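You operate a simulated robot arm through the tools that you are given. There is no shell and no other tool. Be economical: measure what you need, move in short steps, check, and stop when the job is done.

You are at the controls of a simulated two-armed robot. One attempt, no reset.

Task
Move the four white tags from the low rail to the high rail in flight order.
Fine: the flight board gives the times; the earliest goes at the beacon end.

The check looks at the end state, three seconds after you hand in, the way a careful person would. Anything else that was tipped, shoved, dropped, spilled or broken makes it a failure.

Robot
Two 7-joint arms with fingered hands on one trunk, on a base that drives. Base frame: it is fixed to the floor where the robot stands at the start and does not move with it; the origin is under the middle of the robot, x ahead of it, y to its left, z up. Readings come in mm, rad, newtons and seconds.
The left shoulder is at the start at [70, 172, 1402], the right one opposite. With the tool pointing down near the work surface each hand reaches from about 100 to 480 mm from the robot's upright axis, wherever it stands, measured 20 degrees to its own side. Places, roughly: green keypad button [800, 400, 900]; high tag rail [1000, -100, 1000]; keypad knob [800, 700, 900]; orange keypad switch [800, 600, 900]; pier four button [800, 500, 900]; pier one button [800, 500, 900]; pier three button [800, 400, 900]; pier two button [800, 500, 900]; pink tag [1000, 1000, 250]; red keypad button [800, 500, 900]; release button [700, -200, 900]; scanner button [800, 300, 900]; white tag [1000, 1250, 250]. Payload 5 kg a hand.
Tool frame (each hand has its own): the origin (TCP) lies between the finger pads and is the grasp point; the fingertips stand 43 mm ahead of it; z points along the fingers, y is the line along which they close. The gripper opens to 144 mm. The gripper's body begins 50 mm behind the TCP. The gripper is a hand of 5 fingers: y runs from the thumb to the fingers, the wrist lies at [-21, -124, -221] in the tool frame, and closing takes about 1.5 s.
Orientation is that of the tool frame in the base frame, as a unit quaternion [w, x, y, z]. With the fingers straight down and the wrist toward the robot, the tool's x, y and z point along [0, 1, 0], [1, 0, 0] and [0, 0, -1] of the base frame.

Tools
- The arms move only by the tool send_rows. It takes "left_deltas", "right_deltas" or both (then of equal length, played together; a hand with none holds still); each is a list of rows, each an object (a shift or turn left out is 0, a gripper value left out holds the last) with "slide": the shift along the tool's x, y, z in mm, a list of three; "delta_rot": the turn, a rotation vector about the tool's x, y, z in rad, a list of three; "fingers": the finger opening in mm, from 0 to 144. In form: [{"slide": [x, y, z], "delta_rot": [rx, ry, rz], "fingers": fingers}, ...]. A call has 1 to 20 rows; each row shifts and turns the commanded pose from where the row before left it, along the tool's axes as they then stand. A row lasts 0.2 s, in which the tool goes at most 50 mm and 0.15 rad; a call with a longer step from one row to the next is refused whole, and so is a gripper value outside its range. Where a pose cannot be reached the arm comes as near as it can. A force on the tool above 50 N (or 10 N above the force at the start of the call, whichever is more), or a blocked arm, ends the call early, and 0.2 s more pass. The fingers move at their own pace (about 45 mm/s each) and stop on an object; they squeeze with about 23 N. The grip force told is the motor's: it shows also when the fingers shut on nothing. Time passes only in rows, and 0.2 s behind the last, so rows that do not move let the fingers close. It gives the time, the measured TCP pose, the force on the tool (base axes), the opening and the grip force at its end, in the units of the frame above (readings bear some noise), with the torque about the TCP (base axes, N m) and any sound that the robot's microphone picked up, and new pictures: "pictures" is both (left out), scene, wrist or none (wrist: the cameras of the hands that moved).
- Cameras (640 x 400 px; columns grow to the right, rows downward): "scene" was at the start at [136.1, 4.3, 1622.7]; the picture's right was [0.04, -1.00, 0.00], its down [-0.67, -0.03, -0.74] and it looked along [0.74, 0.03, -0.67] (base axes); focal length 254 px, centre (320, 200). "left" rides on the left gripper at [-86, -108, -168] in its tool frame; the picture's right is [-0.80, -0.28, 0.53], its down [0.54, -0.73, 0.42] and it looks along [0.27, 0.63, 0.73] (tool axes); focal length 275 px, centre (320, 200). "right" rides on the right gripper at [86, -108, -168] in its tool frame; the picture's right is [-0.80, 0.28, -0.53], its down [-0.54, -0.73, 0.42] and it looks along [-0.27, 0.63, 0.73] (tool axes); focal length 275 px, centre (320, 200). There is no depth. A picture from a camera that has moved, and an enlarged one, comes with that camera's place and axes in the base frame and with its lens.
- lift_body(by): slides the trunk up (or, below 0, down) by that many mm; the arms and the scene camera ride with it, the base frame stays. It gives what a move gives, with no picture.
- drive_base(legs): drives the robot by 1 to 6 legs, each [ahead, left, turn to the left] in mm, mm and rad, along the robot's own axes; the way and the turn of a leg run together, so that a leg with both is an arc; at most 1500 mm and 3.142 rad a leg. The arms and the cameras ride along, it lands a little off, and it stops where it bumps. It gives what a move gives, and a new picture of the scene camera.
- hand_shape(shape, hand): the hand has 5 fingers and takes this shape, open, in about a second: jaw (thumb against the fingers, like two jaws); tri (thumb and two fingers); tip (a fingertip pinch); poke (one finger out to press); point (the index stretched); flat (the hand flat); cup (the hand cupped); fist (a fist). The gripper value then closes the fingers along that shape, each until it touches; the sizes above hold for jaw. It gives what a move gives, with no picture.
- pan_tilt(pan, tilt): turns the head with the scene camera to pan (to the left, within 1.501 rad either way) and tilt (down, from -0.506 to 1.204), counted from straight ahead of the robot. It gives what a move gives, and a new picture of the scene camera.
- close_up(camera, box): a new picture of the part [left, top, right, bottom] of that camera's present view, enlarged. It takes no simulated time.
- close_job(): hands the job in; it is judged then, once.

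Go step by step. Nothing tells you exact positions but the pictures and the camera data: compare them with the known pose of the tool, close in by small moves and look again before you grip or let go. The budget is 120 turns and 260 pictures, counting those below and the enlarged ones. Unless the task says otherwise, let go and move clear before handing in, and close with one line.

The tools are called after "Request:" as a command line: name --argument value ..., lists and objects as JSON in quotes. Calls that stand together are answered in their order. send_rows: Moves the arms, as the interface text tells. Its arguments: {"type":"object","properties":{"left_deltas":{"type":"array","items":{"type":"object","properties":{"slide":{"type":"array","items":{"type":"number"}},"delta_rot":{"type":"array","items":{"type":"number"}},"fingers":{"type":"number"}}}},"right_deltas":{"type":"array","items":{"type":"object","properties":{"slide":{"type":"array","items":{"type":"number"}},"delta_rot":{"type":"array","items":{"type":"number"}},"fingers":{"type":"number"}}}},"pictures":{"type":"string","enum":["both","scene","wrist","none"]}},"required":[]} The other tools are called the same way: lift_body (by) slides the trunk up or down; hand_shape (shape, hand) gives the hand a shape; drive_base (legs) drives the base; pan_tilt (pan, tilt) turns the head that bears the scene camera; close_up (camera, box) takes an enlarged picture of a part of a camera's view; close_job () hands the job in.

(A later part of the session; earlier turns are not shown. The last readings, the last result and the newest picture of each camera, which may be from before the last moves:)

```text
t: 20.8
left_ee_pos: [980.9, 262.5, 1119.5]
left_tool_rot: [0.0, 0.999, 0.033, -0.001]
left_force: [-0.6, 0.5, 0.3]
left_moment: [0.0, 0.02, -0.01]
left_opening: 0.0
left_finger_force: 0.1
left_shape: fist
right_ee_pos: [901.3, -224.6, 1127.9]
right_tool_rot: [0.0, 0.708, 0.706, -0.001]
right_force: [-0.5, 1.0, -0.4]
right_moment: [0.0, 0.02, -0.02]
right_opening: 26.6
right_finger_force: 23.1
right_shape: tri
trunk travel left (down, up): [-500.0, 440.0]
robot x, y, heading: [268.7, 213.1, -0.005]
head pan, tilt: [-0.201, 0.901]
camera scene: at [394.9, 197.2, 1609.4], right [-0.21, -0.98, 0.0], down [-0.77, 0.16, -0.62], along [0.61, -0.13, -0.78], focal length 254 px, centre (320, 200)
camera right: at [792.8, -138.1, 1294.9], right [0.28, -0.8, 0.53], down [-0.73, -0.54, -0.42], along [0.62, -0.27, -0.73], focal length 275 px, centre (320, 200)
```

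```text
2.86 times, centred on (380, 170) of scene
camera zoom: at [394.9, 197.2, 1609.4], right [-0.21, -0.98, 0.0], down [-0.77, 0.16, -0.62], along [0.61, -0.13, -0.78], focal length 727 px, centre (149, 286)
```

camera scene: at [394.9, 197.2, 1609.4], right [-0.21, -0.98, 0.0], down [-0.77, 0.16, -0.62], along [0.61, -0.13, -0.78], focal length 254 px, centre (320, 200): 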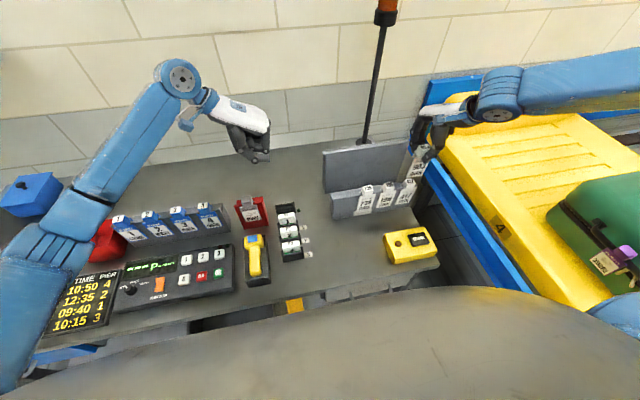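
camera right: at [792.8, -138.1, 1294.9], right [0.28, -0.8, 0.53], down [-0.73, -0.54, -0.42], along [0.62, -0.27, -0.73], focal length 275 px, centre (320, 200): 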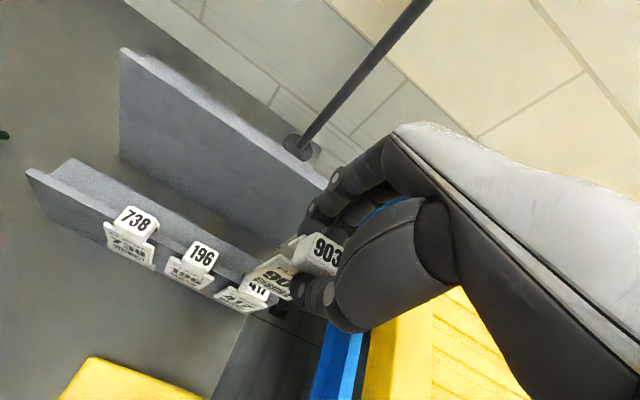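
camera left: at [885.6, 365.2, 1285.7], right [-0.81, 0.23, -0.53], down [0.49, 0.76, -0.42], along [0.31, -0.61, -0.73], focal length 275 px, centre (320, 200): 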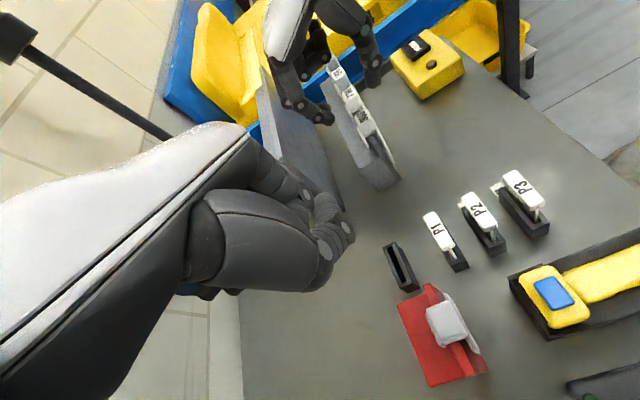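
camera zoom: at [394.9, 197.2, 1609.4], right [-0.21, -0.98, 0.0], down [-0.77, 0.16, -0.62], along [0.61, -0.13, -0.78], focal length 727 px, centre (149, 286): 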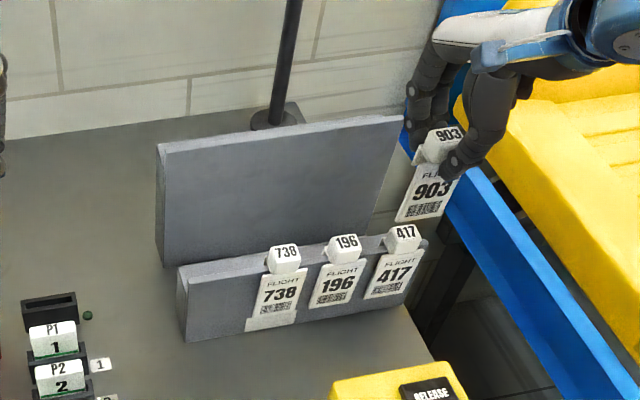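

Tag 903 is held upright in front of the right end of the high rail. I'll advance toward the rail with the hook leg still above its top edge, and check.

Request:
send_rows --right_deltas '[{"slide": [0, 35, -5]}, {"slide": [0, 35, 0]}, {"slide": [0, 35, 0]}, {"slide": [0, 12, 0]}, {"slide": [0, 0, 0]}]' --pictures "wrist"

Request:
close_up --camera "right" --box '[170, 150, 420, 350]'

Request:
close_up --camera "scene" --box '[340, 90, 460, 200]'

Request:
close_up --camera "left" --box '[200, 0, 400, 180]'

```text
t: 22.0
left_ee_pos: [980.8, 261.3, 1119.2]
left_tool_rot: [0.0, 0.999, 0.032, 0.001]
left_force: [0.2, 0.3, 0.6]
left_moment: [0.02, -0.02, 0.0]
left_opening: 0.0
left_finger_force: 0.1
left_shape: fist
right_ee_pos: [1020.0, -225.5, 1131.8]
right_tool_rot: [-0.001, 0.709, 0.705, 0.0]
right_force: [1.0, -0.6, -0.8]
right_moment: [-0.02, 0.01, 0.0]
right_opening: 25.9
right_finger_force: 22.8
right_shape: tri
trunk travel left (down, up): [-500.0, 440.0]
robot x, y, heading: [268.0, 211.4, -0.004]
head pan, tilt: [-0.201, 0.901]
camera right: at [911.2, -139.4, 1298.5], right [0.28, -0.8, 0.53], down [-0.73, -0.54, -0.42], along [0.63, -0.27, -0.73], focal length 275 px, centre (320, 200)
```

right: 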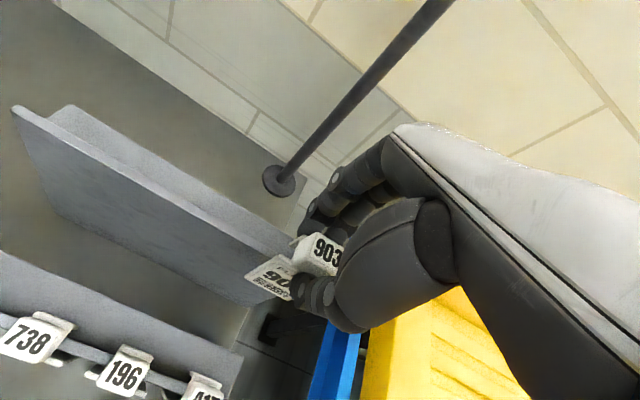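

```text
2.00 times, centred on (295, 250) of right
camera zoom: at [911.2, -139.4, 1298.5], right [0.28, -0.8, 0.53], down [-0.73, -0.54, -0.42], along [0.63, -0.27, -0.73], focal length 551 px, centre (370, 100)
```

zoom: 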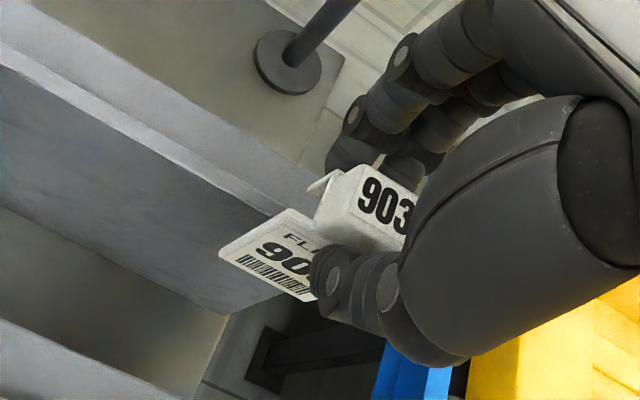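

```text
3.64 times, centred on (400, 145) of scene
camera zoom: at [394.0, 196.1, 1609.5], right [-0.21, -0.98, 0.0], down [-0.77, 0.16, -0.62], along [0.61, -0.13, -0.78], focal length 925 px, centre (29, 400)
```

zoom: 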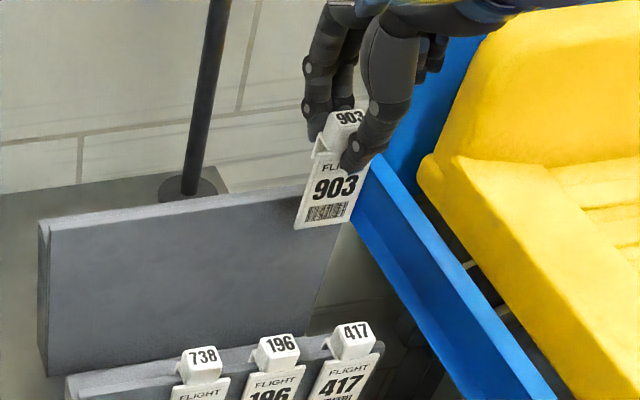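

```text
2.22 times, centred on (300, 90) of left
camera zoom: at [885.4, 364.4, 1286.0], right [-0.81, 0.23, -0.53], down [0.49, 0.76, -0.42], along [0.31, -0.61, -0.73], focal length 612 px, centre (364, 444)
```

zoom: 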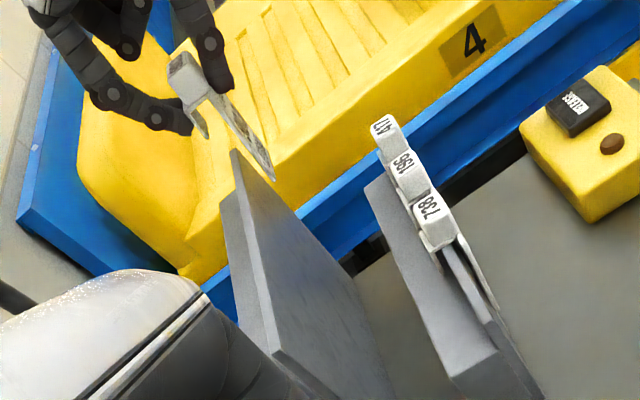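

The hook profile is visible: the leg is behind, the card in front. I'll go 13 mm further forward and down to just above the rail edge.

Request:
send_rows --right_deltas '[{"slide": [0, 13, 0]}, {"slide": [0, 0, 12]}, {"slide": [0, 0, 12]}, {"slide": [0, 0, 0]}, {"slide": [0, 0, 0]}]' --pictures "none"

Request:
close_up --camera "right" --box '[220, 190, 370, 310]'

Request:
close_up --camera "left" --box '[210, 0, 330, 100]'

Request:
close_up --camera "scene" --box '[340, 90, 460, 200]'

```text
t: 23.2
left_ee_pos: [979.0, 260.9, 1119.4]
left_tool_rot: [0.001, 0.999, 0.032, 0.0]
left_force: [0.1, -0.5, 0.2]
left_moment: [-0.02, 0.0, -0.01]
left_opening: 0.0
left_finger_force: 0.1
left_shape: fist
right_ee_pos: [1032.5, -224.7, 1110.2]
right_tool_rot: [0.0, 0.709, 0.705, 0.0]
right_force: [-1.1, 0.3, -0.4]
right_moment: [-0.01, 0.01, -0.01]
right_opening: 26.2
right_finger_force: 22.8
right_shape: tri
trunk travel left (down, up): [-500.0, 440.0]
robot x, y, heading: [269.0, 211.0, -0.006]
head pan, tilt: [-0.201, 0.901]
```

```text
3.33 times, centred on (295, 250) of right
camera zoom: at [924.3, -139.3, 1275.1], right [0.28, -0.8, 0.53], down [-0.73, -0.54, -0.42], along [0.63, -0.27, -0.73], focal length 918 px, centre (403, 33)
```

zoom: 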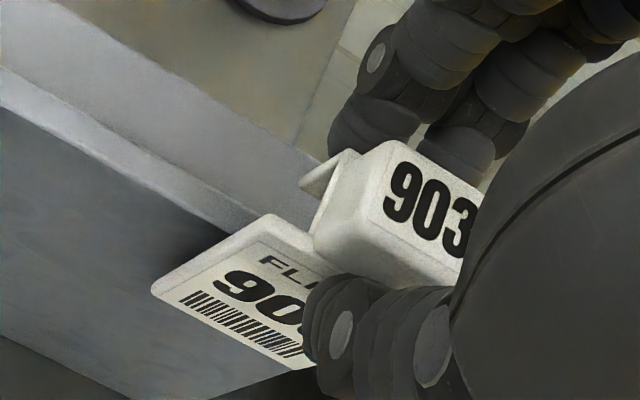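

```text
4.00 times, centred on (270, 50) of left
camera zoom: at [885.5, 364.3, 1285.9], right [-0.81, 0.23, -0.53], down [0.49, 0.76, -0.42], along [0.31, -0.61, -0.73], focal length 1101 px, centre (520, 800)
```

zoom: 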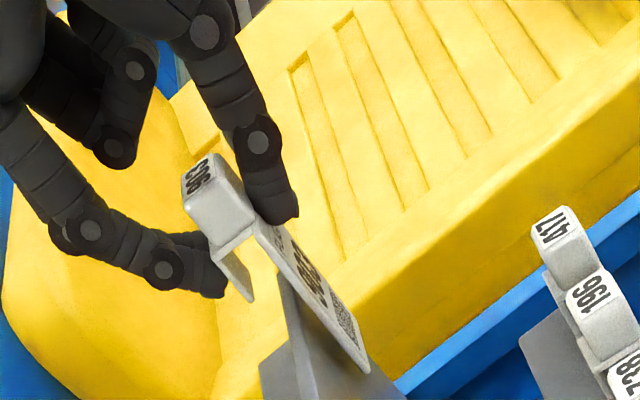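

```text
3.64 times, centred on (400, 145) of scene
camera zoom: at [394.1, 196.1, 1609.5], right [-0.21, -0.98, 0.0], down [-0.77, 0.16, -0.62], along [0.61, -0.13, -0.78], focal length 925 px, centre (29, 400)
```

zoom: 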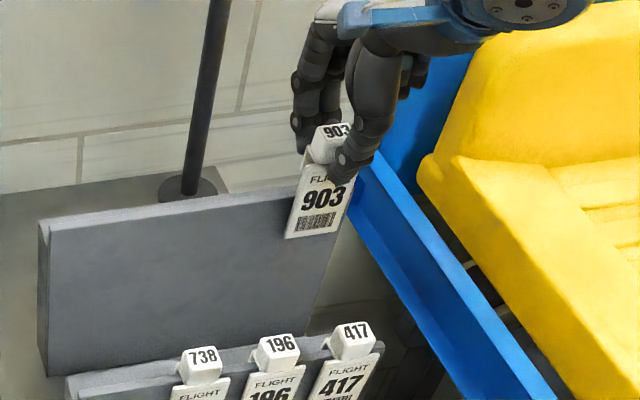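

The hook gap lines up with the plate edge. Lowering slowly onto the rail.

Request:
send_rows --right_deltas '[{"slide": [0, 0, 8]}, {"slide": [0, 0, 8]}, {"slide": [0, 0, 8]}, {"slide": [0, 0, 7]}, {"slide": [0, 0, 5]}, {"slide": [0, 0, 0]}]' --pictures "none"

Request:
close_up --camera "right" --box '[220, 190, 370, 310]'

Request:
close_up --camera "left" --box '[210, 0, 330, 100]'

```text
t: 24.6
left_ee_pos: [979.2, 261.4, 1119.6]
left_tool_rot: [0.0, 0.999, 0.032, 0.0]
left_force: [-1.1, -0.1, 0.4]
left_moment: [0.02, 0.01, 0.03]
left_opening: 0.0
left_finger_force: 0.2
left_shape: fist
right_ee_pos: [1032.0, -223.9, 1071.9]
right_tool_rot: [-0.001, 0.709, 0.705, 0.001]
right_force: [0.4, 0.5, -1.9]
right_moment: [0.0, -0.04, -0.03]
right_opening: 26.2
right_finger_force: 22.8
right_shape: tri
trunk travel left (down, up): [-500.0, 440.0]
robot x, y, heading: [268.9, 211.8, -0.006]
head pan, tilt: [-0.201, 0.901]
```

```text
3.33 times, centred on (295, 250) of right
camera zoom: at [924.5, -139.0, 1238.8], right [0.28, -0.8, 0.53], down [-0.73, -0.54, -0.42], along [0.63, -0.27, -0.73], focal length 918 px, centre (403, 33)
```

zoom: 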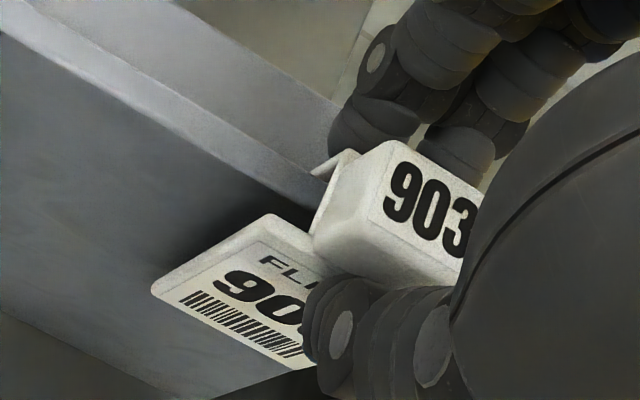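

```text
4.00 times, centred on (270, 50) of left
camera zoom: at [885.5, 364.4, 1285.9], right [-0.81, 0.23, -0.53], down [0.49, 0.76, -0.42], along [0.31, -0.61, -0.73], focal length 1101 px, centre (520, 800)
```

zoom: 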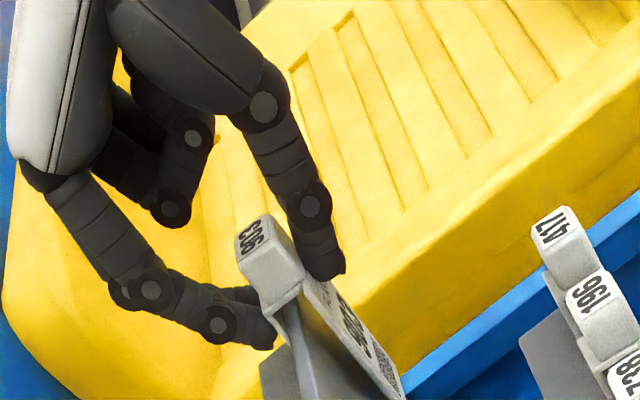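

The hook now straddles the plate. A few more millimetres down until it seats.

Request:
send_rows --right_deltas '[{"slide": [0, 0, 1.5]}, {"slide": [0, 0, 1.5]}, {"slide": [0, 0, 0]}]' --pictures "none"

Request:
close_up --camera "left" --box '[240, 20, 330, 100]'

```text
t: 25.4
left_ee_pos: [980.4, 261.0, 1119.3]
left_tool_rot: [0.0, 0.999, 0.032, 0.0]
left_force: [0.6, -0.1, 0.0]
left_moment: [0.02, 0.01, 0.0]
left_opening: 0.3
left_finger_force: 0.1
left_shape: fist
right_ee_pos: [1033.6, -224.2, 1069.4]
right_tool_rot: [-0.001, 0.709, 0.705, 0.001]
right_force: [0.2, -0.4, -0.7]
right_moment: [0.0, -0.01, 0.02]
right_opening: 25.8
right_finger_force: 23.0
right_shape: tri
trunk travel left (down, up): [-500.0, 440.0]
robot x, y, heading: [269.2, 210.1, -0.01]
head pan, tilt: [-0.201, 0.901]
```

```text
5.00 times, centred on (285, 60) of left
camera zoom: at [885.7, 364.4, 1285.8], right [-0.81, 0.23, -0.53], down [0.49, 0.76, -0.42], along [0.31, -0.61, -0.73], focal length 1376 px, centre (495, 900)
```

zoom: 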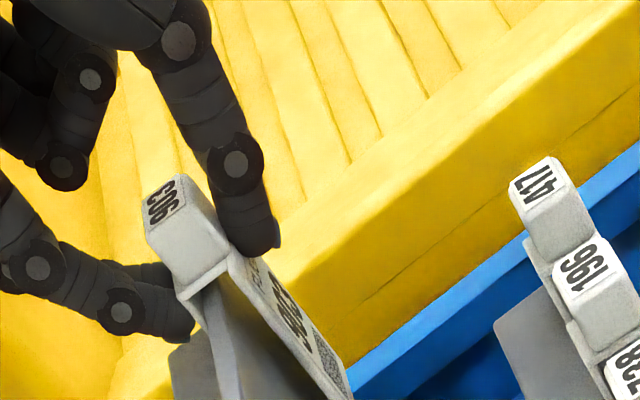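

Almost seated with no contact force yet. Continuing down gently.

Request:
send_rows --right_deltas '[{"slide": [0, 0, 1.5]}, {"slide": [0, 0, 1.5]}, {"slide": [0, 0, 0]}]' --pictures "none"

Request:
close_up --camera "right" --box '[220, 190, 370, 310]'

```text
t: 26.2
left_ee_pos: [980.1, 260.1, 1119.7]
left_tool_rot: [0.0, 0.999, 0.032, -0.001]
left_force: [0.0, 0.0, -0.7]
left_moment: [0.02, 0.01, -0.01]
left_opening: 0.0
left_finger_force: 0.1
left_shape: fist
right_ee_pos: [1033.2, -225.6, 1067.2]
right_tool_rot: [0.0, 0.709, 0.705, 0.0]
right_force: [0.1, -0.5, 0.4]
right_moment: [-0.02, 0.02, 0.04]
right_opening: 26.2
right_finger_force: 22.8
right_shape: tri
trunk travel left (down, up): [-500.0, 440.0]
robot x, y, heading: [265.2, 211.1, 0.0]
head pan, tilt: [-0.201, 0.901]
```

```text
3.33 times, centred on (295, 250) of right
camera zoom: at [925.2, -138.6, 1233.0], right [0.28, -0.8, 0.53], down [-0.73, -0.54, -0.42], along [0.63, -0.27, -0.73], focal length 918 px, centre (403, 33)
```

zoom: 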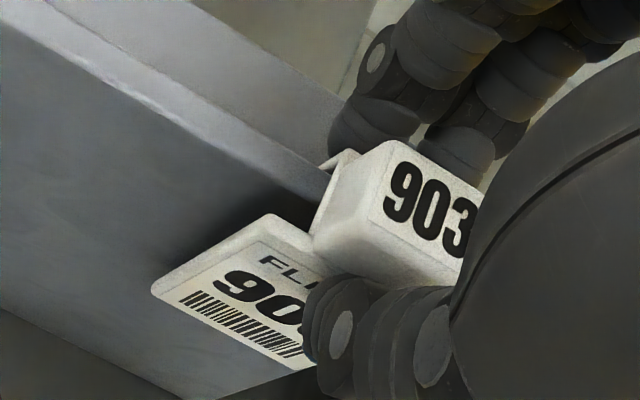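

Request:
send_rows --right_deltas '[{"slide": [0, 0, 1.5]}, {"slide": [0, 0, 1.5]}, {"slide": [0, 0, 0]}]' --pictures "none"

Request:
close_up --camera "left" --box '[240, 20, 330, 100]'

```text
t: 27.0
left_ee_pos: [980.1, 261.0, 1119.3]
left_tool_rot: [-0.001, 0.999, 0.032, 0.0]
left_force: [0.1, 0.1, -0.1]
left_moment: [0.02, -0.01, 0.0]
left_opening: 0.0
left_finger_force: 0.1
left_shape: fist
right_ee_pos: [1033.4, -224.3, 1064.9]
right_tool_rot: [0.0, 0.708, 0.706, 0.001]
right_force: [-1.3, -2.5, 8.8]
right_moment: [0.03, 0.0, -0.01]
right_opening: 26.7
right_finger_force: 23.2
right_shape: tri
trunk travel left (down, up): [-500.0, 440.0]
robot x, y, heading: [268.3, 215.0, -0.007]
head pan, tilt: [-0.201, 0.901]
```

```text
5.00 times, centred on (285, 60) of left
camera zoom: at [884.8, 364.7, 1286.4], right [-0.81, 0.23, -0.53], down [0.49, 0.76, -0.42], along [0.31, -0.61, -0.73], focal length 1376 px, centre (495, 900)
```

zoom: 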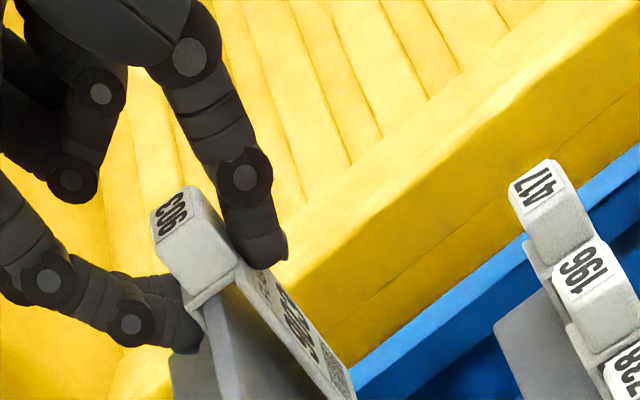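

Contact force of about 9 N shows the hook is seated at TCP z ≈ 1065. Releasing and lifting clear.

Request:
send_rows --right_deltas '[{"slide": [0, 0, -1], "fingers": 60}, {}, {}, {}, {"slide": [0, 0, -20]}, {"slide": [0, 0, -30]}, {"slide": [0, 0, -30]}, {}]' --pictures "none"

Request:
close_up --camera "right" --box '[150, 150, 450, 390]'

Request:
close_up --camera "scene" --box '[300, 90, 460, 230]'

Request:
close_up --camera "left" --box '[210, 0, 390, 150]'

```text
t: 28.8
left_ee_pos: [981.3, 262.0, 1119.7]
left_tool_rot: [0.0, 0.999, 0.032, 0.0]
left_force: [-0.2, -0.9, -0.7]
left_moment: [0.01, 0.0, 0.0]
left_opening: 0.0
left_finger_force: 0.1
left_shape: fist
right_ee_pos: [1032.5, -225.2, 1144.3]
right_tool_rot: [-0.002, 0.709, 0.705, 0.0]
right_force: [1.1, -0.7, -0.3]
right_moment: [0.01, -0.01, 0.0]
right_opening: 59.8
right_finger_force: 0.1
right_shape: tri
trunk travel left (down, up): [-500.0, 440.0]
robot x, y, heading: [266.5, 209.9, -0.007]
head pan, tilt: [-0.201, 0.901]
```

```text
1.67 times, centred on (300, 270) of right
camera zoom: at [926.0, -140.0, 1310.6], right [0.28, -0.8, 0.53], down [-0.73, -0.54, -0.42], along [0.62, -0.27, -0.73], focal length 459 px, centre (353, 83)
```

zoom: 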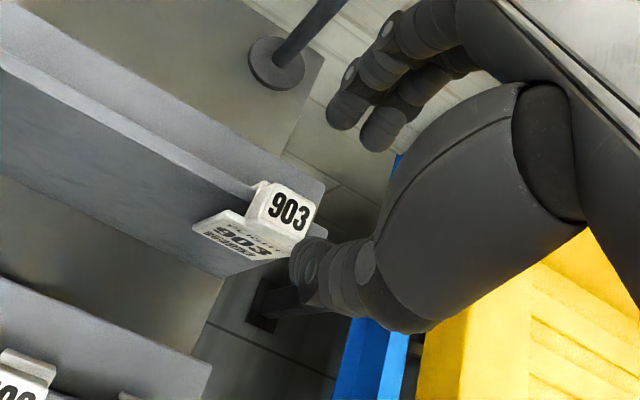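

```text
2.86 times, centred on (380, 160) of scene
camera zoom: at [394.8, 196.0, 1609.4], right [-0.21, -0.98, 0.0], down [-0.77, 0.16, -0.62], along [0.61, -0.13, -0.78], focal length 727 px, centre (149, 314)
```

zoom: 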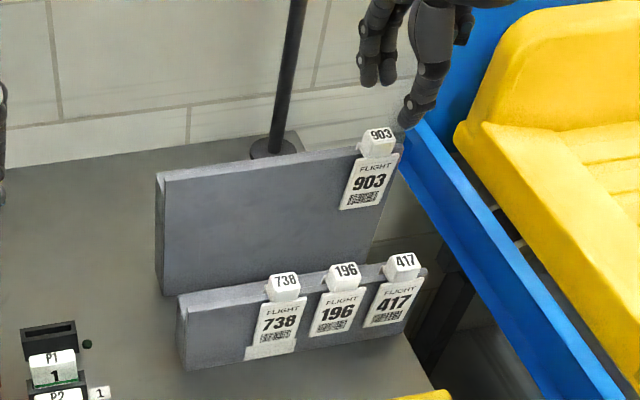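

```text
2.67 times, centred on (300, 75) of left
camera zoom: at [886.1, 364.2, 1285.6], right [-0.81, 0.23, -0.53], down [0.49, 0.76, -0.42], along [0.31, -0.61, -0.73], focal length 734 px, centre (373, 533)
```

zoom: 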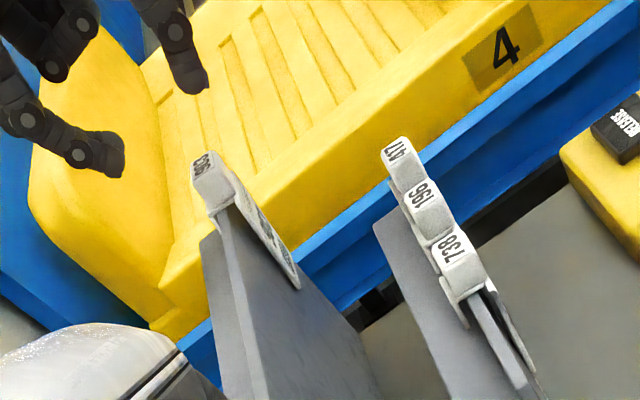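

Tag 903 hangs properly at the beacon end. Next is 417: backing off and coming down over its block.

Request:
send_rows --right_deltas '[{"slide": [0, -40, 0]}, {"slide": [0, -45, 0]}, {"slide": [0, -44, 5]}, {"slide": [0, 0, 45]}, {"slide": [0, 0, 45]}, {"slide": [0, 0, 35]}, {"slide": [0, 0, 0]}]' --pictures "none"

Request:
close_up --camera "right" --box '[150, 150, 450, 390]'

Request:
close_up --camera "left" --box '[250, 0, 410, 140]'

```text
t: 30.4
left_ee_pos: [979.9, 261.2, 1119.8]
left_tool_rot: [0.0, 0.999, 0.032, 0.0]
left_force: [-0.5, -0.4, 0.1]
left_moment: [0.0, 0.0, 0.01]
left_opening: 0.0
left_finger_force: 0.1
left_shape: fist
right_ee_pos: [905.1, -224.8, 1012.5]
right_tool_rot: [-0.001, 0.709, 0.705, 0.0]
right_force: [0.1, 0.0, 0.3]
right_moment: [-0.03, 0.01, 0.01]
right_opening: 60.1
right_finger_force: 0.0
right_shape: tri
trunk travel left (down, up): [-500.0, 440.0]
robot x, y, heading: [266.7, 213.0, -0.007]
head pan, tilt: [-0.201, 0.901]
```

```text
1.67 times, centred on (300, 270) of right
camera zoom: at [797.1, -138.0, 1179.9], right [0.28, -0.8, 0.53], down [-0.73, -0.54, -0.42], along [0.63, -0.27, -0.73], focal length 459 px, centre (353, 83)
```

zoom: 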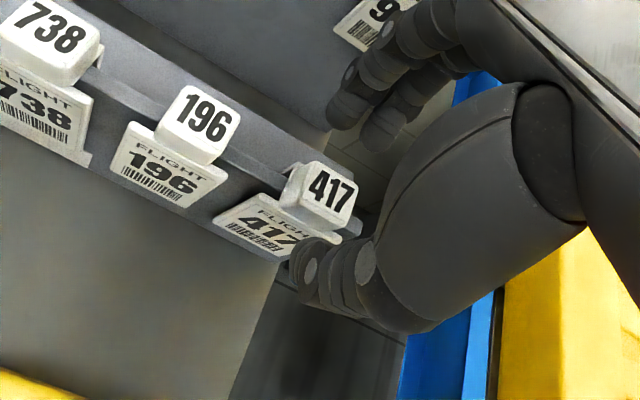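

```text
2.86 times, centred on (330, 70) of left
camera zoom: at [885.6, 364.7, 1285.8], right [-0.81, 0.23, -0.53], down [0.49, 0.76, -0.42], along [0.31, -0.61, -0.73], focal length 786 px, centre (291, 571)
```

zoom: 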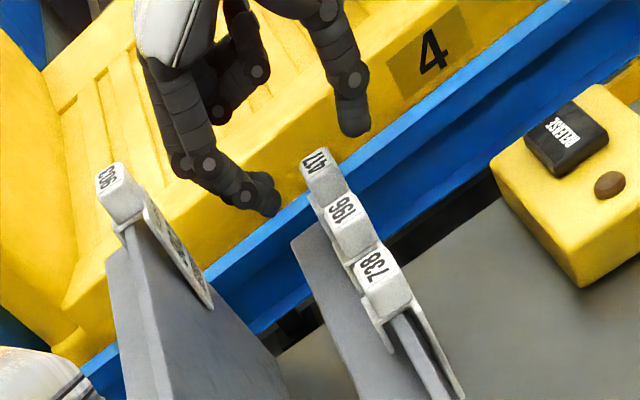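

417's block measures about (904, −228). Lowering to grip height with a small lateral correction.

Request:
send_rows --right_deltas '[{"slide": [-2.5, -1.5, 15]}, {"slide": [0, 0, 15]}, {"slide": [0, 0, 7]}, {}]' --pictures "none"

Request:
close_up --camera "right" --box '[180, 140, 480, 390]'

Request:
close_up --camera "left" --box '[270, 0, 390, 100]'

```text
t: 31.4
left_ee_pos: [979.5, 261.2, 1119.7]
left_tool_rot: [0.0, 0.999, 0.032, 0.0]
left_force: [0.0, 1.2, 0.0]
left_moment: [0.01, -0.01, 0.03]
left_opening: 0.0
left_finger_force: 0.0
left_shape: fist
right_ee_pos: [904.4, -226.6, 976.9]
right_tool_rot: [-0.001, 0.709, 0.705, 0.001]
right_force: [-0.7, -0.2, 0.7]
right_moment: [-0.03, 0.04, 0.01]
right_opening: 59.6
right_finger_force: 0.0
right_shape: tri
trunk travel left (down, up): [-500.0, 440.0]
robot x, y, heading: [274.9, 209.9, -0.006]
head pan, tilt: [-0.201, 0.901]
```

```text
1.60 times, centred on (330, 265) of right
camera zoom: at [796.0, -141.2, 1143.1], right [0.28, -0.8, 0.53], down [-0.73, -0.54, -0.42], along [0.63, -0.27, -0.73], focal length 440 px, centre (304, 96)
```

zoom: 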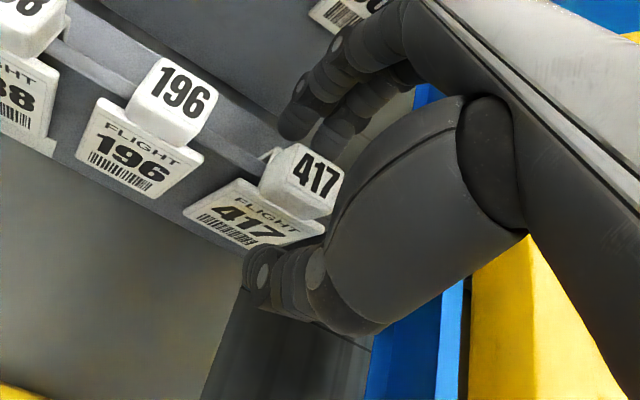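

```text
4.00 times, centred on (330, 50) of left
camera zoom: at [885.4, 364.3, 1286.0], right [-0.81, 0.23, -0.53], down [0.49, 0.76, -0.42], along [0.31, -0.61, -0.73], focal length 1101 px, centre (280, 800)
```

zoom: 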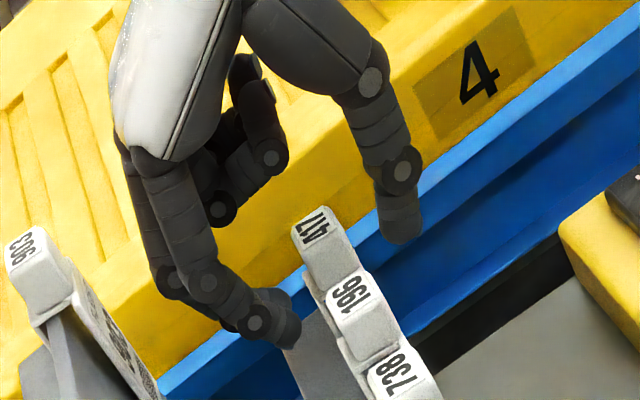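

The view matches the first grip. Closing, then lifting straight up.

Request:
send_rows --right_deltas '[{"fingers": 0}, {}, {}, {}, {}, {}, {}, {"slide": [0, 0, -8]}, {"slide": [0, 0, -15]}, {"slide": [0, 0, -30]}, {"slide": [0, 0, -35]}, {"slide": [0, 0, -35]}, {"slide": [0, 0, -25]}, {}]' --pictures "none"

Request:
close_up --camera "right" --box '[150, 150, 450, 390]'

Request:
close_up --camera "scene" --box '[300, 90, 460, 230]'

```text
t: 34.4
left_ee_pos: [981.0, 259.4, 1119.3]
left_tool_rot: [0.0, 0.999, 0.032, 0.001]
left_force: [0.0, 0.3, -0.4]
left_moment: [-0.03, 0.0, 0.01]
left_opening: 0.1
left_finger_force: 0.1
left_shape: fist
right_ee_pos: [901.4, -229.6, 1125.6]
right_tool_rot: [-0.001, 0.709, 0.706, -0.001]
right_force: [0.3, 0.2, -0.8]
right_moment: [0.02, 0.0, -0.02]
right_opening: 26.3
right_finger_force: 23.6
right_shape: tri
trunk travel left (down, up): [-500.0, 440.0]
robot x, y, heading: [267.6, 212.3, -0.005]
head pan, tilt: [-0.201, 0.901]
```

```text
1.67 times, centred on (300, 270) of right
camera zoom: at [794.3, -143.6, 1292.9], right [0.28, -0.8, 0.53], down [-0.73, -0.54, -0.42], along [0.62, -0.27, -0.73], focal length 459 px, centre (353, 83)
```

zoom: 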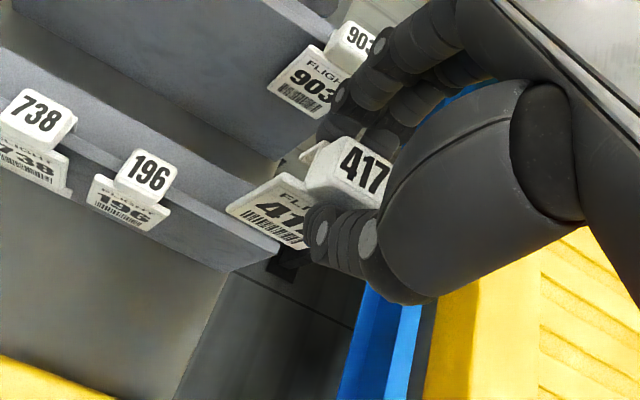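

```text
2.86 times, centred on (380, 160) of scene
camera zoom: at [394.8, 196.1, 1609.4], right [-0.21, -0.98, 0.0], down [-0.77, 0.16, -0.62], along [0.61, -0.13, -0.78], focal length 727 px, centre (149, 314)
```

zoom: 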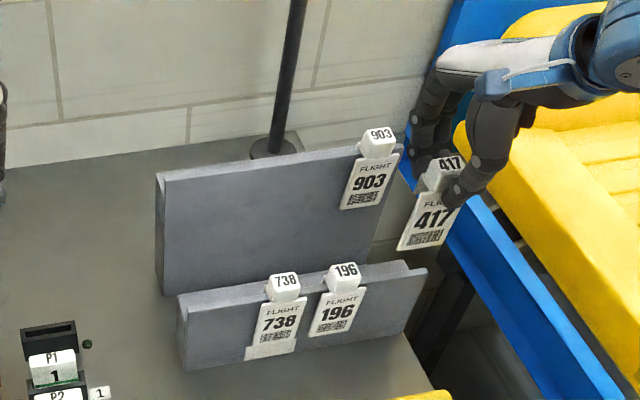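

417 is up. Carrying it to the second slot (y ≈ −150) and forward over the high rail.

Request:
send_rows --right_deltas '[{"slide": [40, 0, -5]}, {"slide": [37, 0, 0]}, {"slide": [0, 35, 0]}, {"slide": [0, 35, 0]}, {"slide": [0, 35, 0]}, {"slide": [0, 20, 0]}, {}, {}]' --pictures "none"

Request:
close_up --camera "right" --box '[150, 150, 450, 390]'

Request:
close_up --camera "left" --box '[210, 0, 330, 100]'

```text
t: 36.2
left_ee_pos: [979.5, 260.6, 1119.7]
left_tool_rot: [0.0, 0.999, 0.032, 0.0]
left_force: [0.3, 0.5, 0.1]
left_moment: [0.0, -0.01, -0.03]
left_opening: 0.0
left_finger_force: 0.0
left_shape: fist
right_ee_pos: [1029.5, -151.7, 1128.4]
right_tool_rot: [0.0, 0.71, 0.705, 0.001]
right_force: [0.7, 0.7, 0.1]
right_moment: [-0.01, -0.02, -0.03]
right_opening: 26.5
right_finger_force: 23.4
right_shape: tri
trunk travel left (down, up): [-500.0, 440.0]
robot x, y, heading: [265.4, 210.0, -0.007]
head pan, tilt: [-0.201, 0.901]
```

```text
1.67 times, centred on (300, 270) of right
camera zoom: at [921.2, -64.8, 1296.0], right [0.28, -0.8, 0.53], down [-0.73, -0.54, -0.42], along [0.63, -0.27, -0.73], focal length 459 px, centre (353, 83)
```

zoom: 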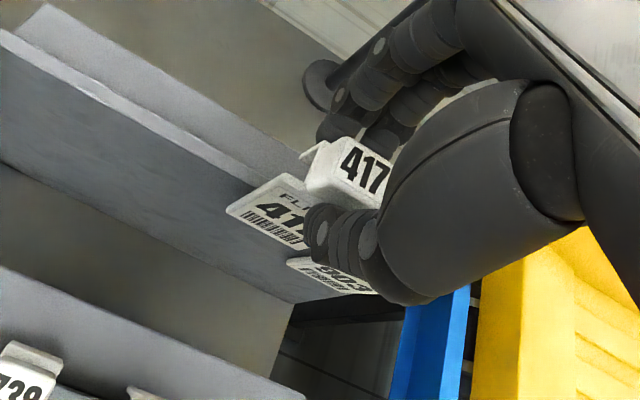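

```text
4.00 times, centred on (270, 50) of left
camera zoom: at [885.7, 364.8, 1285.8], right [-0.81, 0.23, -0.53], down [0.49, 0.76, -0.42], along [0.31, -0.61, -0.73], focal length 1101 px, centre (520, 800)
```

zoom: 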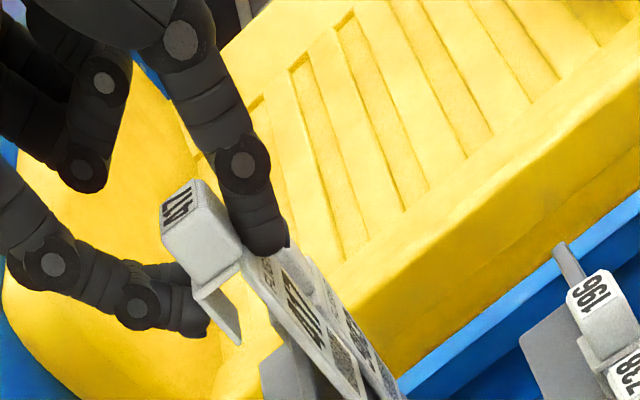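

About 3 mm short in x. Correcting and lowering to just above engagement, then checking.

Request:
send_rows --right_deltas '[{"slide": [1, 3.5, 0]}, {"slide": [0, 0, 12]}, {"slide": [0, 0, 8]}, {}, {}]' --pictures "none"

Request:
close_up --camera "left" --box '[230, 10, 320, 90]'

Request:
close_up --camera "right" --box '[220, 190, 370, 310]'

```text
t: 37.4
left_ee_pos: [980.0, 259.9, 1120.2]
left_tool_rot: [0.001, 0.999, 0.033, 0.0]
left_force: [0.1, 0.4, 0.2]
left_moment: [-0.02, -0.02, -0.01]
left_opening: 0.0
left_finger_force: 0.0
left_shape: fist
right_ee_pos: [1032.1, -150.0, 1109.5]
right_tool_rot: [0.0, 0.709, 0.706, 0.0]
right_force: [0.6, -0.1, -0.1]
right_moment: [-0.01, 0.0, 0.0]
right_opening: 26.3
right_finger_force: 22.8
right_shape: tri
trunk travel left (down, up): [-500.0, 440.0]
robot x, y, heading: [261.9, 209.5, -0.004]
head pan, tilt: [-0.201, 0.901]
```

```text
5.00 times, centred on (275, 50) of left
camera zoom: at [885.8, 364.4, 1285.8], right [-0.81, 0.23, -0.53], down [0.49, 0.76, -0.42], along [0.31, -0.61, -0.73], focal length 1376 px, centre (545, 950)
```

zoom: 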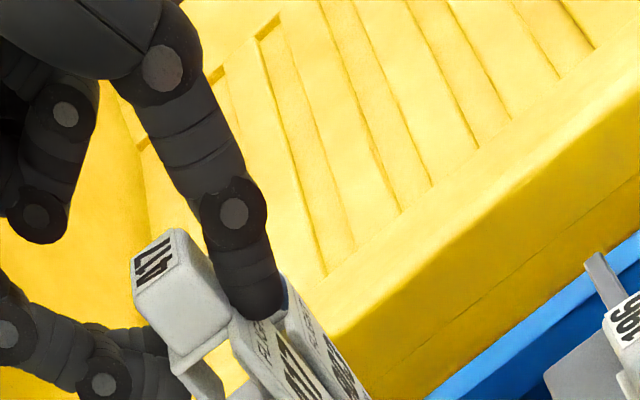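

```text
3.33 times, centred on (295, 250) of right
camera zoom: at [924.4, -63.7, 1276.1], right [0.28, -0.8, 0.53], down [-0.73, -0.54, -0.42], along [0.62, -0.27, -0.73], focal length 918 px, centre (403, 33)
```

zoom: 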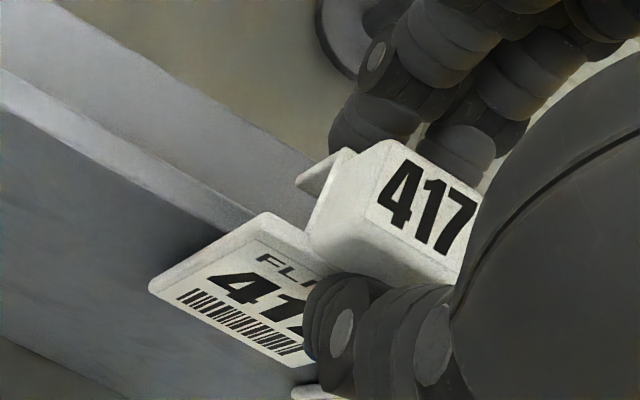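

Relative geometry equals the first placement. Lowering.

Request:
send_rows --right_deltas '[{"slide": [0, 0, 8]}, {"slide": [0, 0, 8]}, {"slide": [0, 0, 8]}, {"slide": [0, 0, 8]}, {"slide": [0, 0, 6]}, {}]' --pictures "none"

Request:
close_up --camera "left" --box '[230, 10, 330, 100]'

Request:
close_up --camera "right" --box '[220, 190, 370, 310]'

```text
t: 38.8
left_ee_pos: [978.8, 261.3, 1118.9]
left_tool_rot: [0.0, 0.999, 0.032, 0.0]
left_force: [0.6, 0.5, -0.4]
left_moment: [0.03, -0.03, 0.02]
left_opening: 0.0
left_finger_force: 0.0
left_shape: fist
right_ee_pos: [1033.2, -149.8, 1071.4]
right_tool_rot: [-0.001, 0.709, 0.705, 0.001]
right_force: [0.1, 0.4, -1.0]
right_moment: [0.0, -0.01, 0.01]
right_opening: 26.4
right_finger_force: 23.3
right_shape: tri
trunk travel left (down, up): [-500.0, 440.0]
robot x, y, heading: [265.0, 209.8, -0.007]
head pan, tilt: [-0.201, 0.901]
```

```text
4.44 times, centred on (280, 55) of left
camera zoom: at [885.5, 364.4, 1285.9], right [-0.81, 0.23, -0.53], down [0.49, 0.76, -0.42], along [0.31, -0.61, -0.73], focal length 1224 px, centre (498, 844)
```

zoom: 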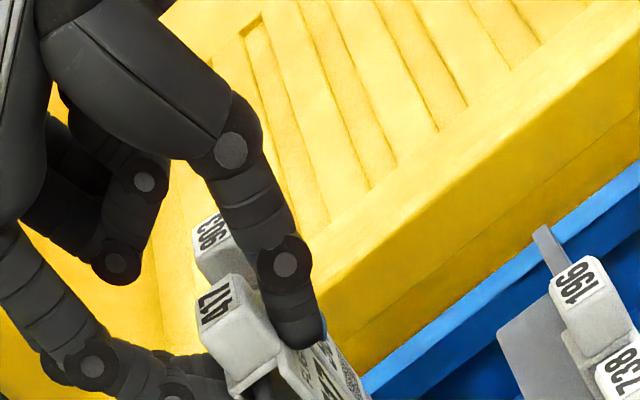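

```text
3.33 times, centred on (295, 250) of right
camera zoom: at [924.3, -64.2, 1238.8], right [0.28, -0.8, 0.53], down [-0.73, -0.54, -0.42], along [0.63, -0.27, -0.73], focal length 918 px, centre (403, 33)
```

zoom: 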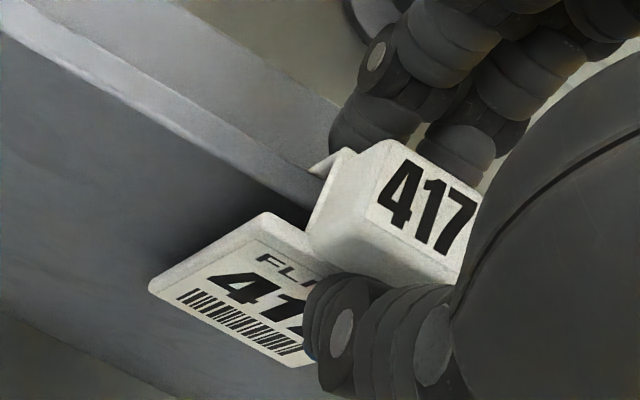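

Engaged as before. Going down 3 mm and reading the force.

Request:
send_rows --right_deltas '[{"slide": [0, 0, 2]}, {"slide": [0, 0, 1.5]}, {}]' --pictures "none"

```text
t: 39.6
left_ee_pos: [980.1, 261.2, 1118.9]
left_tool_rot: [0.0, 0.999, 0.032, 0.0]
left_force: [-0.1, 0.3, 0.0]
left_moment: [-0.03, -0.01, 0.02]
left_opening: 0.2
left_finger_force: 0.1
left_shape: fist
right_ee_pos: [1032.3, -149.6, 1070.0]
right_tool_rot: [0.0, 0.709, 0.705, 0.0]
right_force: [-0.9, -0.3, -0.6]
right_moment: [0.01, -0.02, 0.0]
right_opening: 26.4
right_finger_force: 22.3
right_shape: tri
trunk travel left (down, up): [-500.0, 440.0]
robot x, y, heading: [266.7, 210.8, 0.001]
head pan, tilt: [-0.201, 0.901]
```

No contact yet; continuing.

Request:
send_rows --right_deltas '[{"slide": [0, 0, 1.5]}, {"slide": [0, 0, 1]}, {}]' --pictures "none"

```text
t: 40.4
left_ee_pos: [979.9, 261.1, 1119.2]
left_tool_rot: [0.0, 0.999, 0.032, 0.0]
left_force: [-0.1, -0.1, 0.0]
left_moment: [0.0, -0.02, -0.02]
left_opening: 0.0
left_finger_force: 0.1
left_shape: fist
right_ee_pos: [1031.6, -150.2, 1066.7]
right_tool_rot: [0.0, 0.709, 0.705, 0.001]
right_force: [0.3, 0.1, 0.1]
right_moment: [0.01, -0.01, -0.01]
right_opening: 26.5
right_finger_force: 22.7
right_shape: tri
trunk travel left (down, up): [-500.0, 440.0]
robot x, y, heading: [264.5, 212.0, -0.008]
head pan, tilt: [-0.201, 0.901]
```

Request:
send_rows --right_deltas '[{"slide": [0, 0, 1.5]}, {"slide": [0, 0, 0.5]}, {}]' --pictures "none"

```text
t: 41.2
left_ee_pos: [980.6, 260.4, 1119.7]
left_tool_rot: [0.0, 0.999, 0.032, 0.0]
left_force: [-0.3, 0.1, 0.5]
left_moment: [0.0, -0.03, -0.01]
left_opening: 0.2
left_finger_force: 0.1
left_shape: fist
right_ee_pos: [1032.3, -148.6, 1065.0]
right_tool_rot: [0.001, 0.709, 0.706, 0.002]
right_force: [0.6, -0.4, 6.9]
right_moment: [-0.05, 0.0, -0.02]
right_opening: 26.7
right_finger_force: 23.1
right_shape: tri
trunk travel left (down, up): [-500.0, 440.0]
robot x, y, heading: [266.8, 211.6, -0.007]
head pan, tilt: [-0.201, 0.901]
```

Seated (7 N). Releasing, lifting clear, and checking.

Request:
send_rows --right_deltas '[{"slide": [0, 0, -1], "fingers": 60}, {}, {}, {}, {"slide": [0, 0, -20]}, {"slide": [0, 0, -30]}, {"slide": [0, 0, -30]}, {"slide": [0, -40, 0]}, {"slide": [0, -45, 0]}, {"slide": [0, -44, 5]}, {"slide": [37, 0, 0]}, {"slide": [37, 0, 0]}, {"slide": [0, 0, 45]}, {"slide": [0, 0, 45]}, {"slide": [0, 0, 35]}, {}]' --pictures "none"

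Request:
close_up --camera "right" --box '[150, 150, 450, 390]'

Request:
close_up --camera "left" --box '[220, 0, 400, 150]'

Request:
close_up --camera "scene" --box '[300, 90, 460, 230]'

```text
t: 44.6
left_ee_pos: [980.1, 261.8, 1120.5]
left_tool_rot: [0.001, 0.999, 0.033, 0.0]
left_force: [-0.9, 0.3, 0.0]
left_moment: [0.03, -0.01, 0.0]
left_opening: 0.0
left_finger_force: 0.0
left_shape: fist
right_ee_pos: [902.6, -72.8, 1013.9]
right_tool_rot: [-0.001, 0.709, 0.705, 0.0]
right_force: [-0.2, -0.7, -0.7]
right_moment: [0.03, 0.0, 0.04]
right_opening: 59.6
right_finger_force: 0.0
right_shape: tri
trunk travel left (down, up): [-500.0, 440.0]
robot x, y, heading: [269.2, 213.6, -0.003]
head pan, tilt: [-0.201, 0.901]
```

```text
1.67 times, centred on (300, 270) of right
camera zoom: at [794.0, 12.7, 1180.8], right [0.28, -0.8, 0.53], down [-0.73, -0.54, -0.42], along [0.63, -0.27, -0.73], focal length 459 px, centre (353, 83)
```

zoom: 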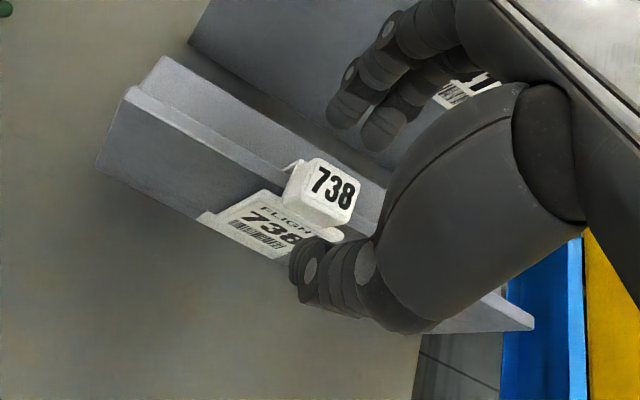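

```text
2.67 times, centred on (310, 75) of left
camera zoom: at [884.8, 364.0, 1286.4], right [-0.81, 0.23, -0.53], down [0.49, 0.76, -0.42], along [0.31, -0.61, -0.73], focal length 734 px, centre (347, 533)
```

zoom: 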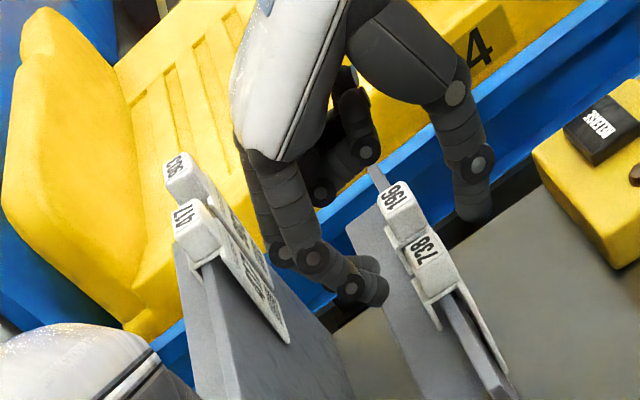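

```text
2.86 times, centred on (380, 160) of scene
camera zoom: at [393.2, 195.8, 1609.6], right [-0.21, -0.98, 0.0], down [-0.77, 0.16, -0.62], along [0.61, -0.13, -0.78], focal length 727 px, centre (149, 314)
```

zoom: 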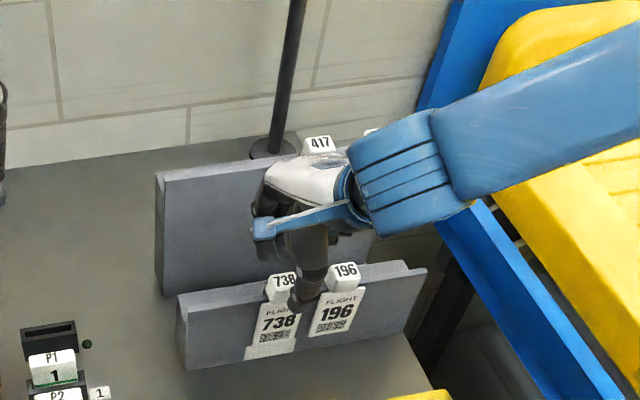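

Both placed tags look right. 738 has an odd white strip at its foot, so I'll inspect it before gripping.

Request:
close_up --camera "right" --box '[230, 220, 330, 310]'

Request:
close_up --camera "scene" --box '[345, 175, 425, 225]'

Request:
close_up --camera "left" --box '[340, 40, 430, 150]'

```text
4.44 times, centred on (280, 265) of right
camera zoom: at [794.0, 12.7, 1180.8], right [0.28, -0.8, 0.53], down [-0.73, -0.54, -0.42], along [0.63, -0.27, -0.73], focal length 1224 px, centre (498, -89)
```

zoom: 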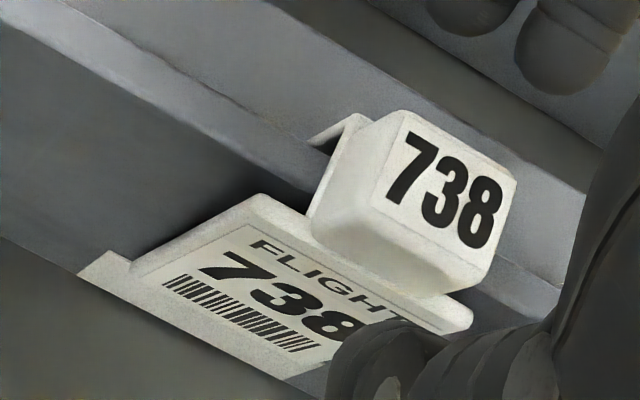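

```text
8.00 times, centred on (385, 200) of scene
camera zoom: at [393.2, 195.8, 1609.6], right [-0.21, -0.98, 0.0], down [-0.77, 0.16, -0.62], along [0.61, -0.13, -0.78], focal length 2034 px, centre (-200, 200)
```

zoom: 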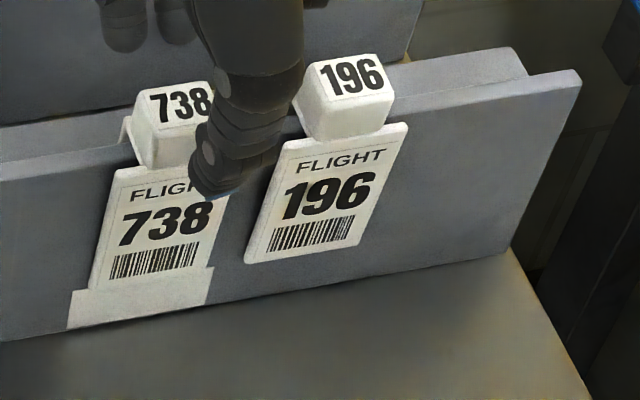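

```text
3.64 times, centred on (385, 95) of left
camera zoom: at [884.8, 364.0, 1286.4], right [-0.81, 0.23, -0.53], down [0.49, 0.76, -0.42], along [0.31, -0.61, -0.73], focal length 1001 px, centre (84, 582)
```

zoom: 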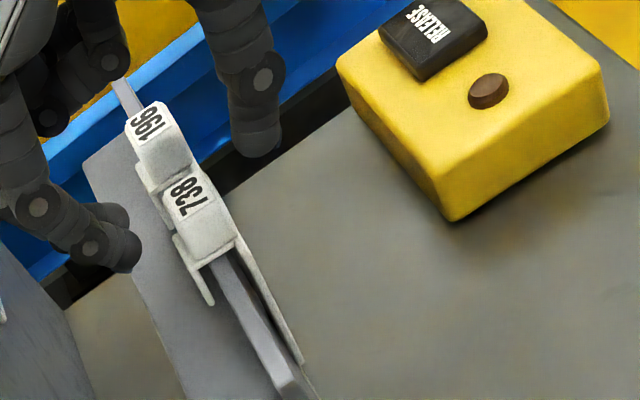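

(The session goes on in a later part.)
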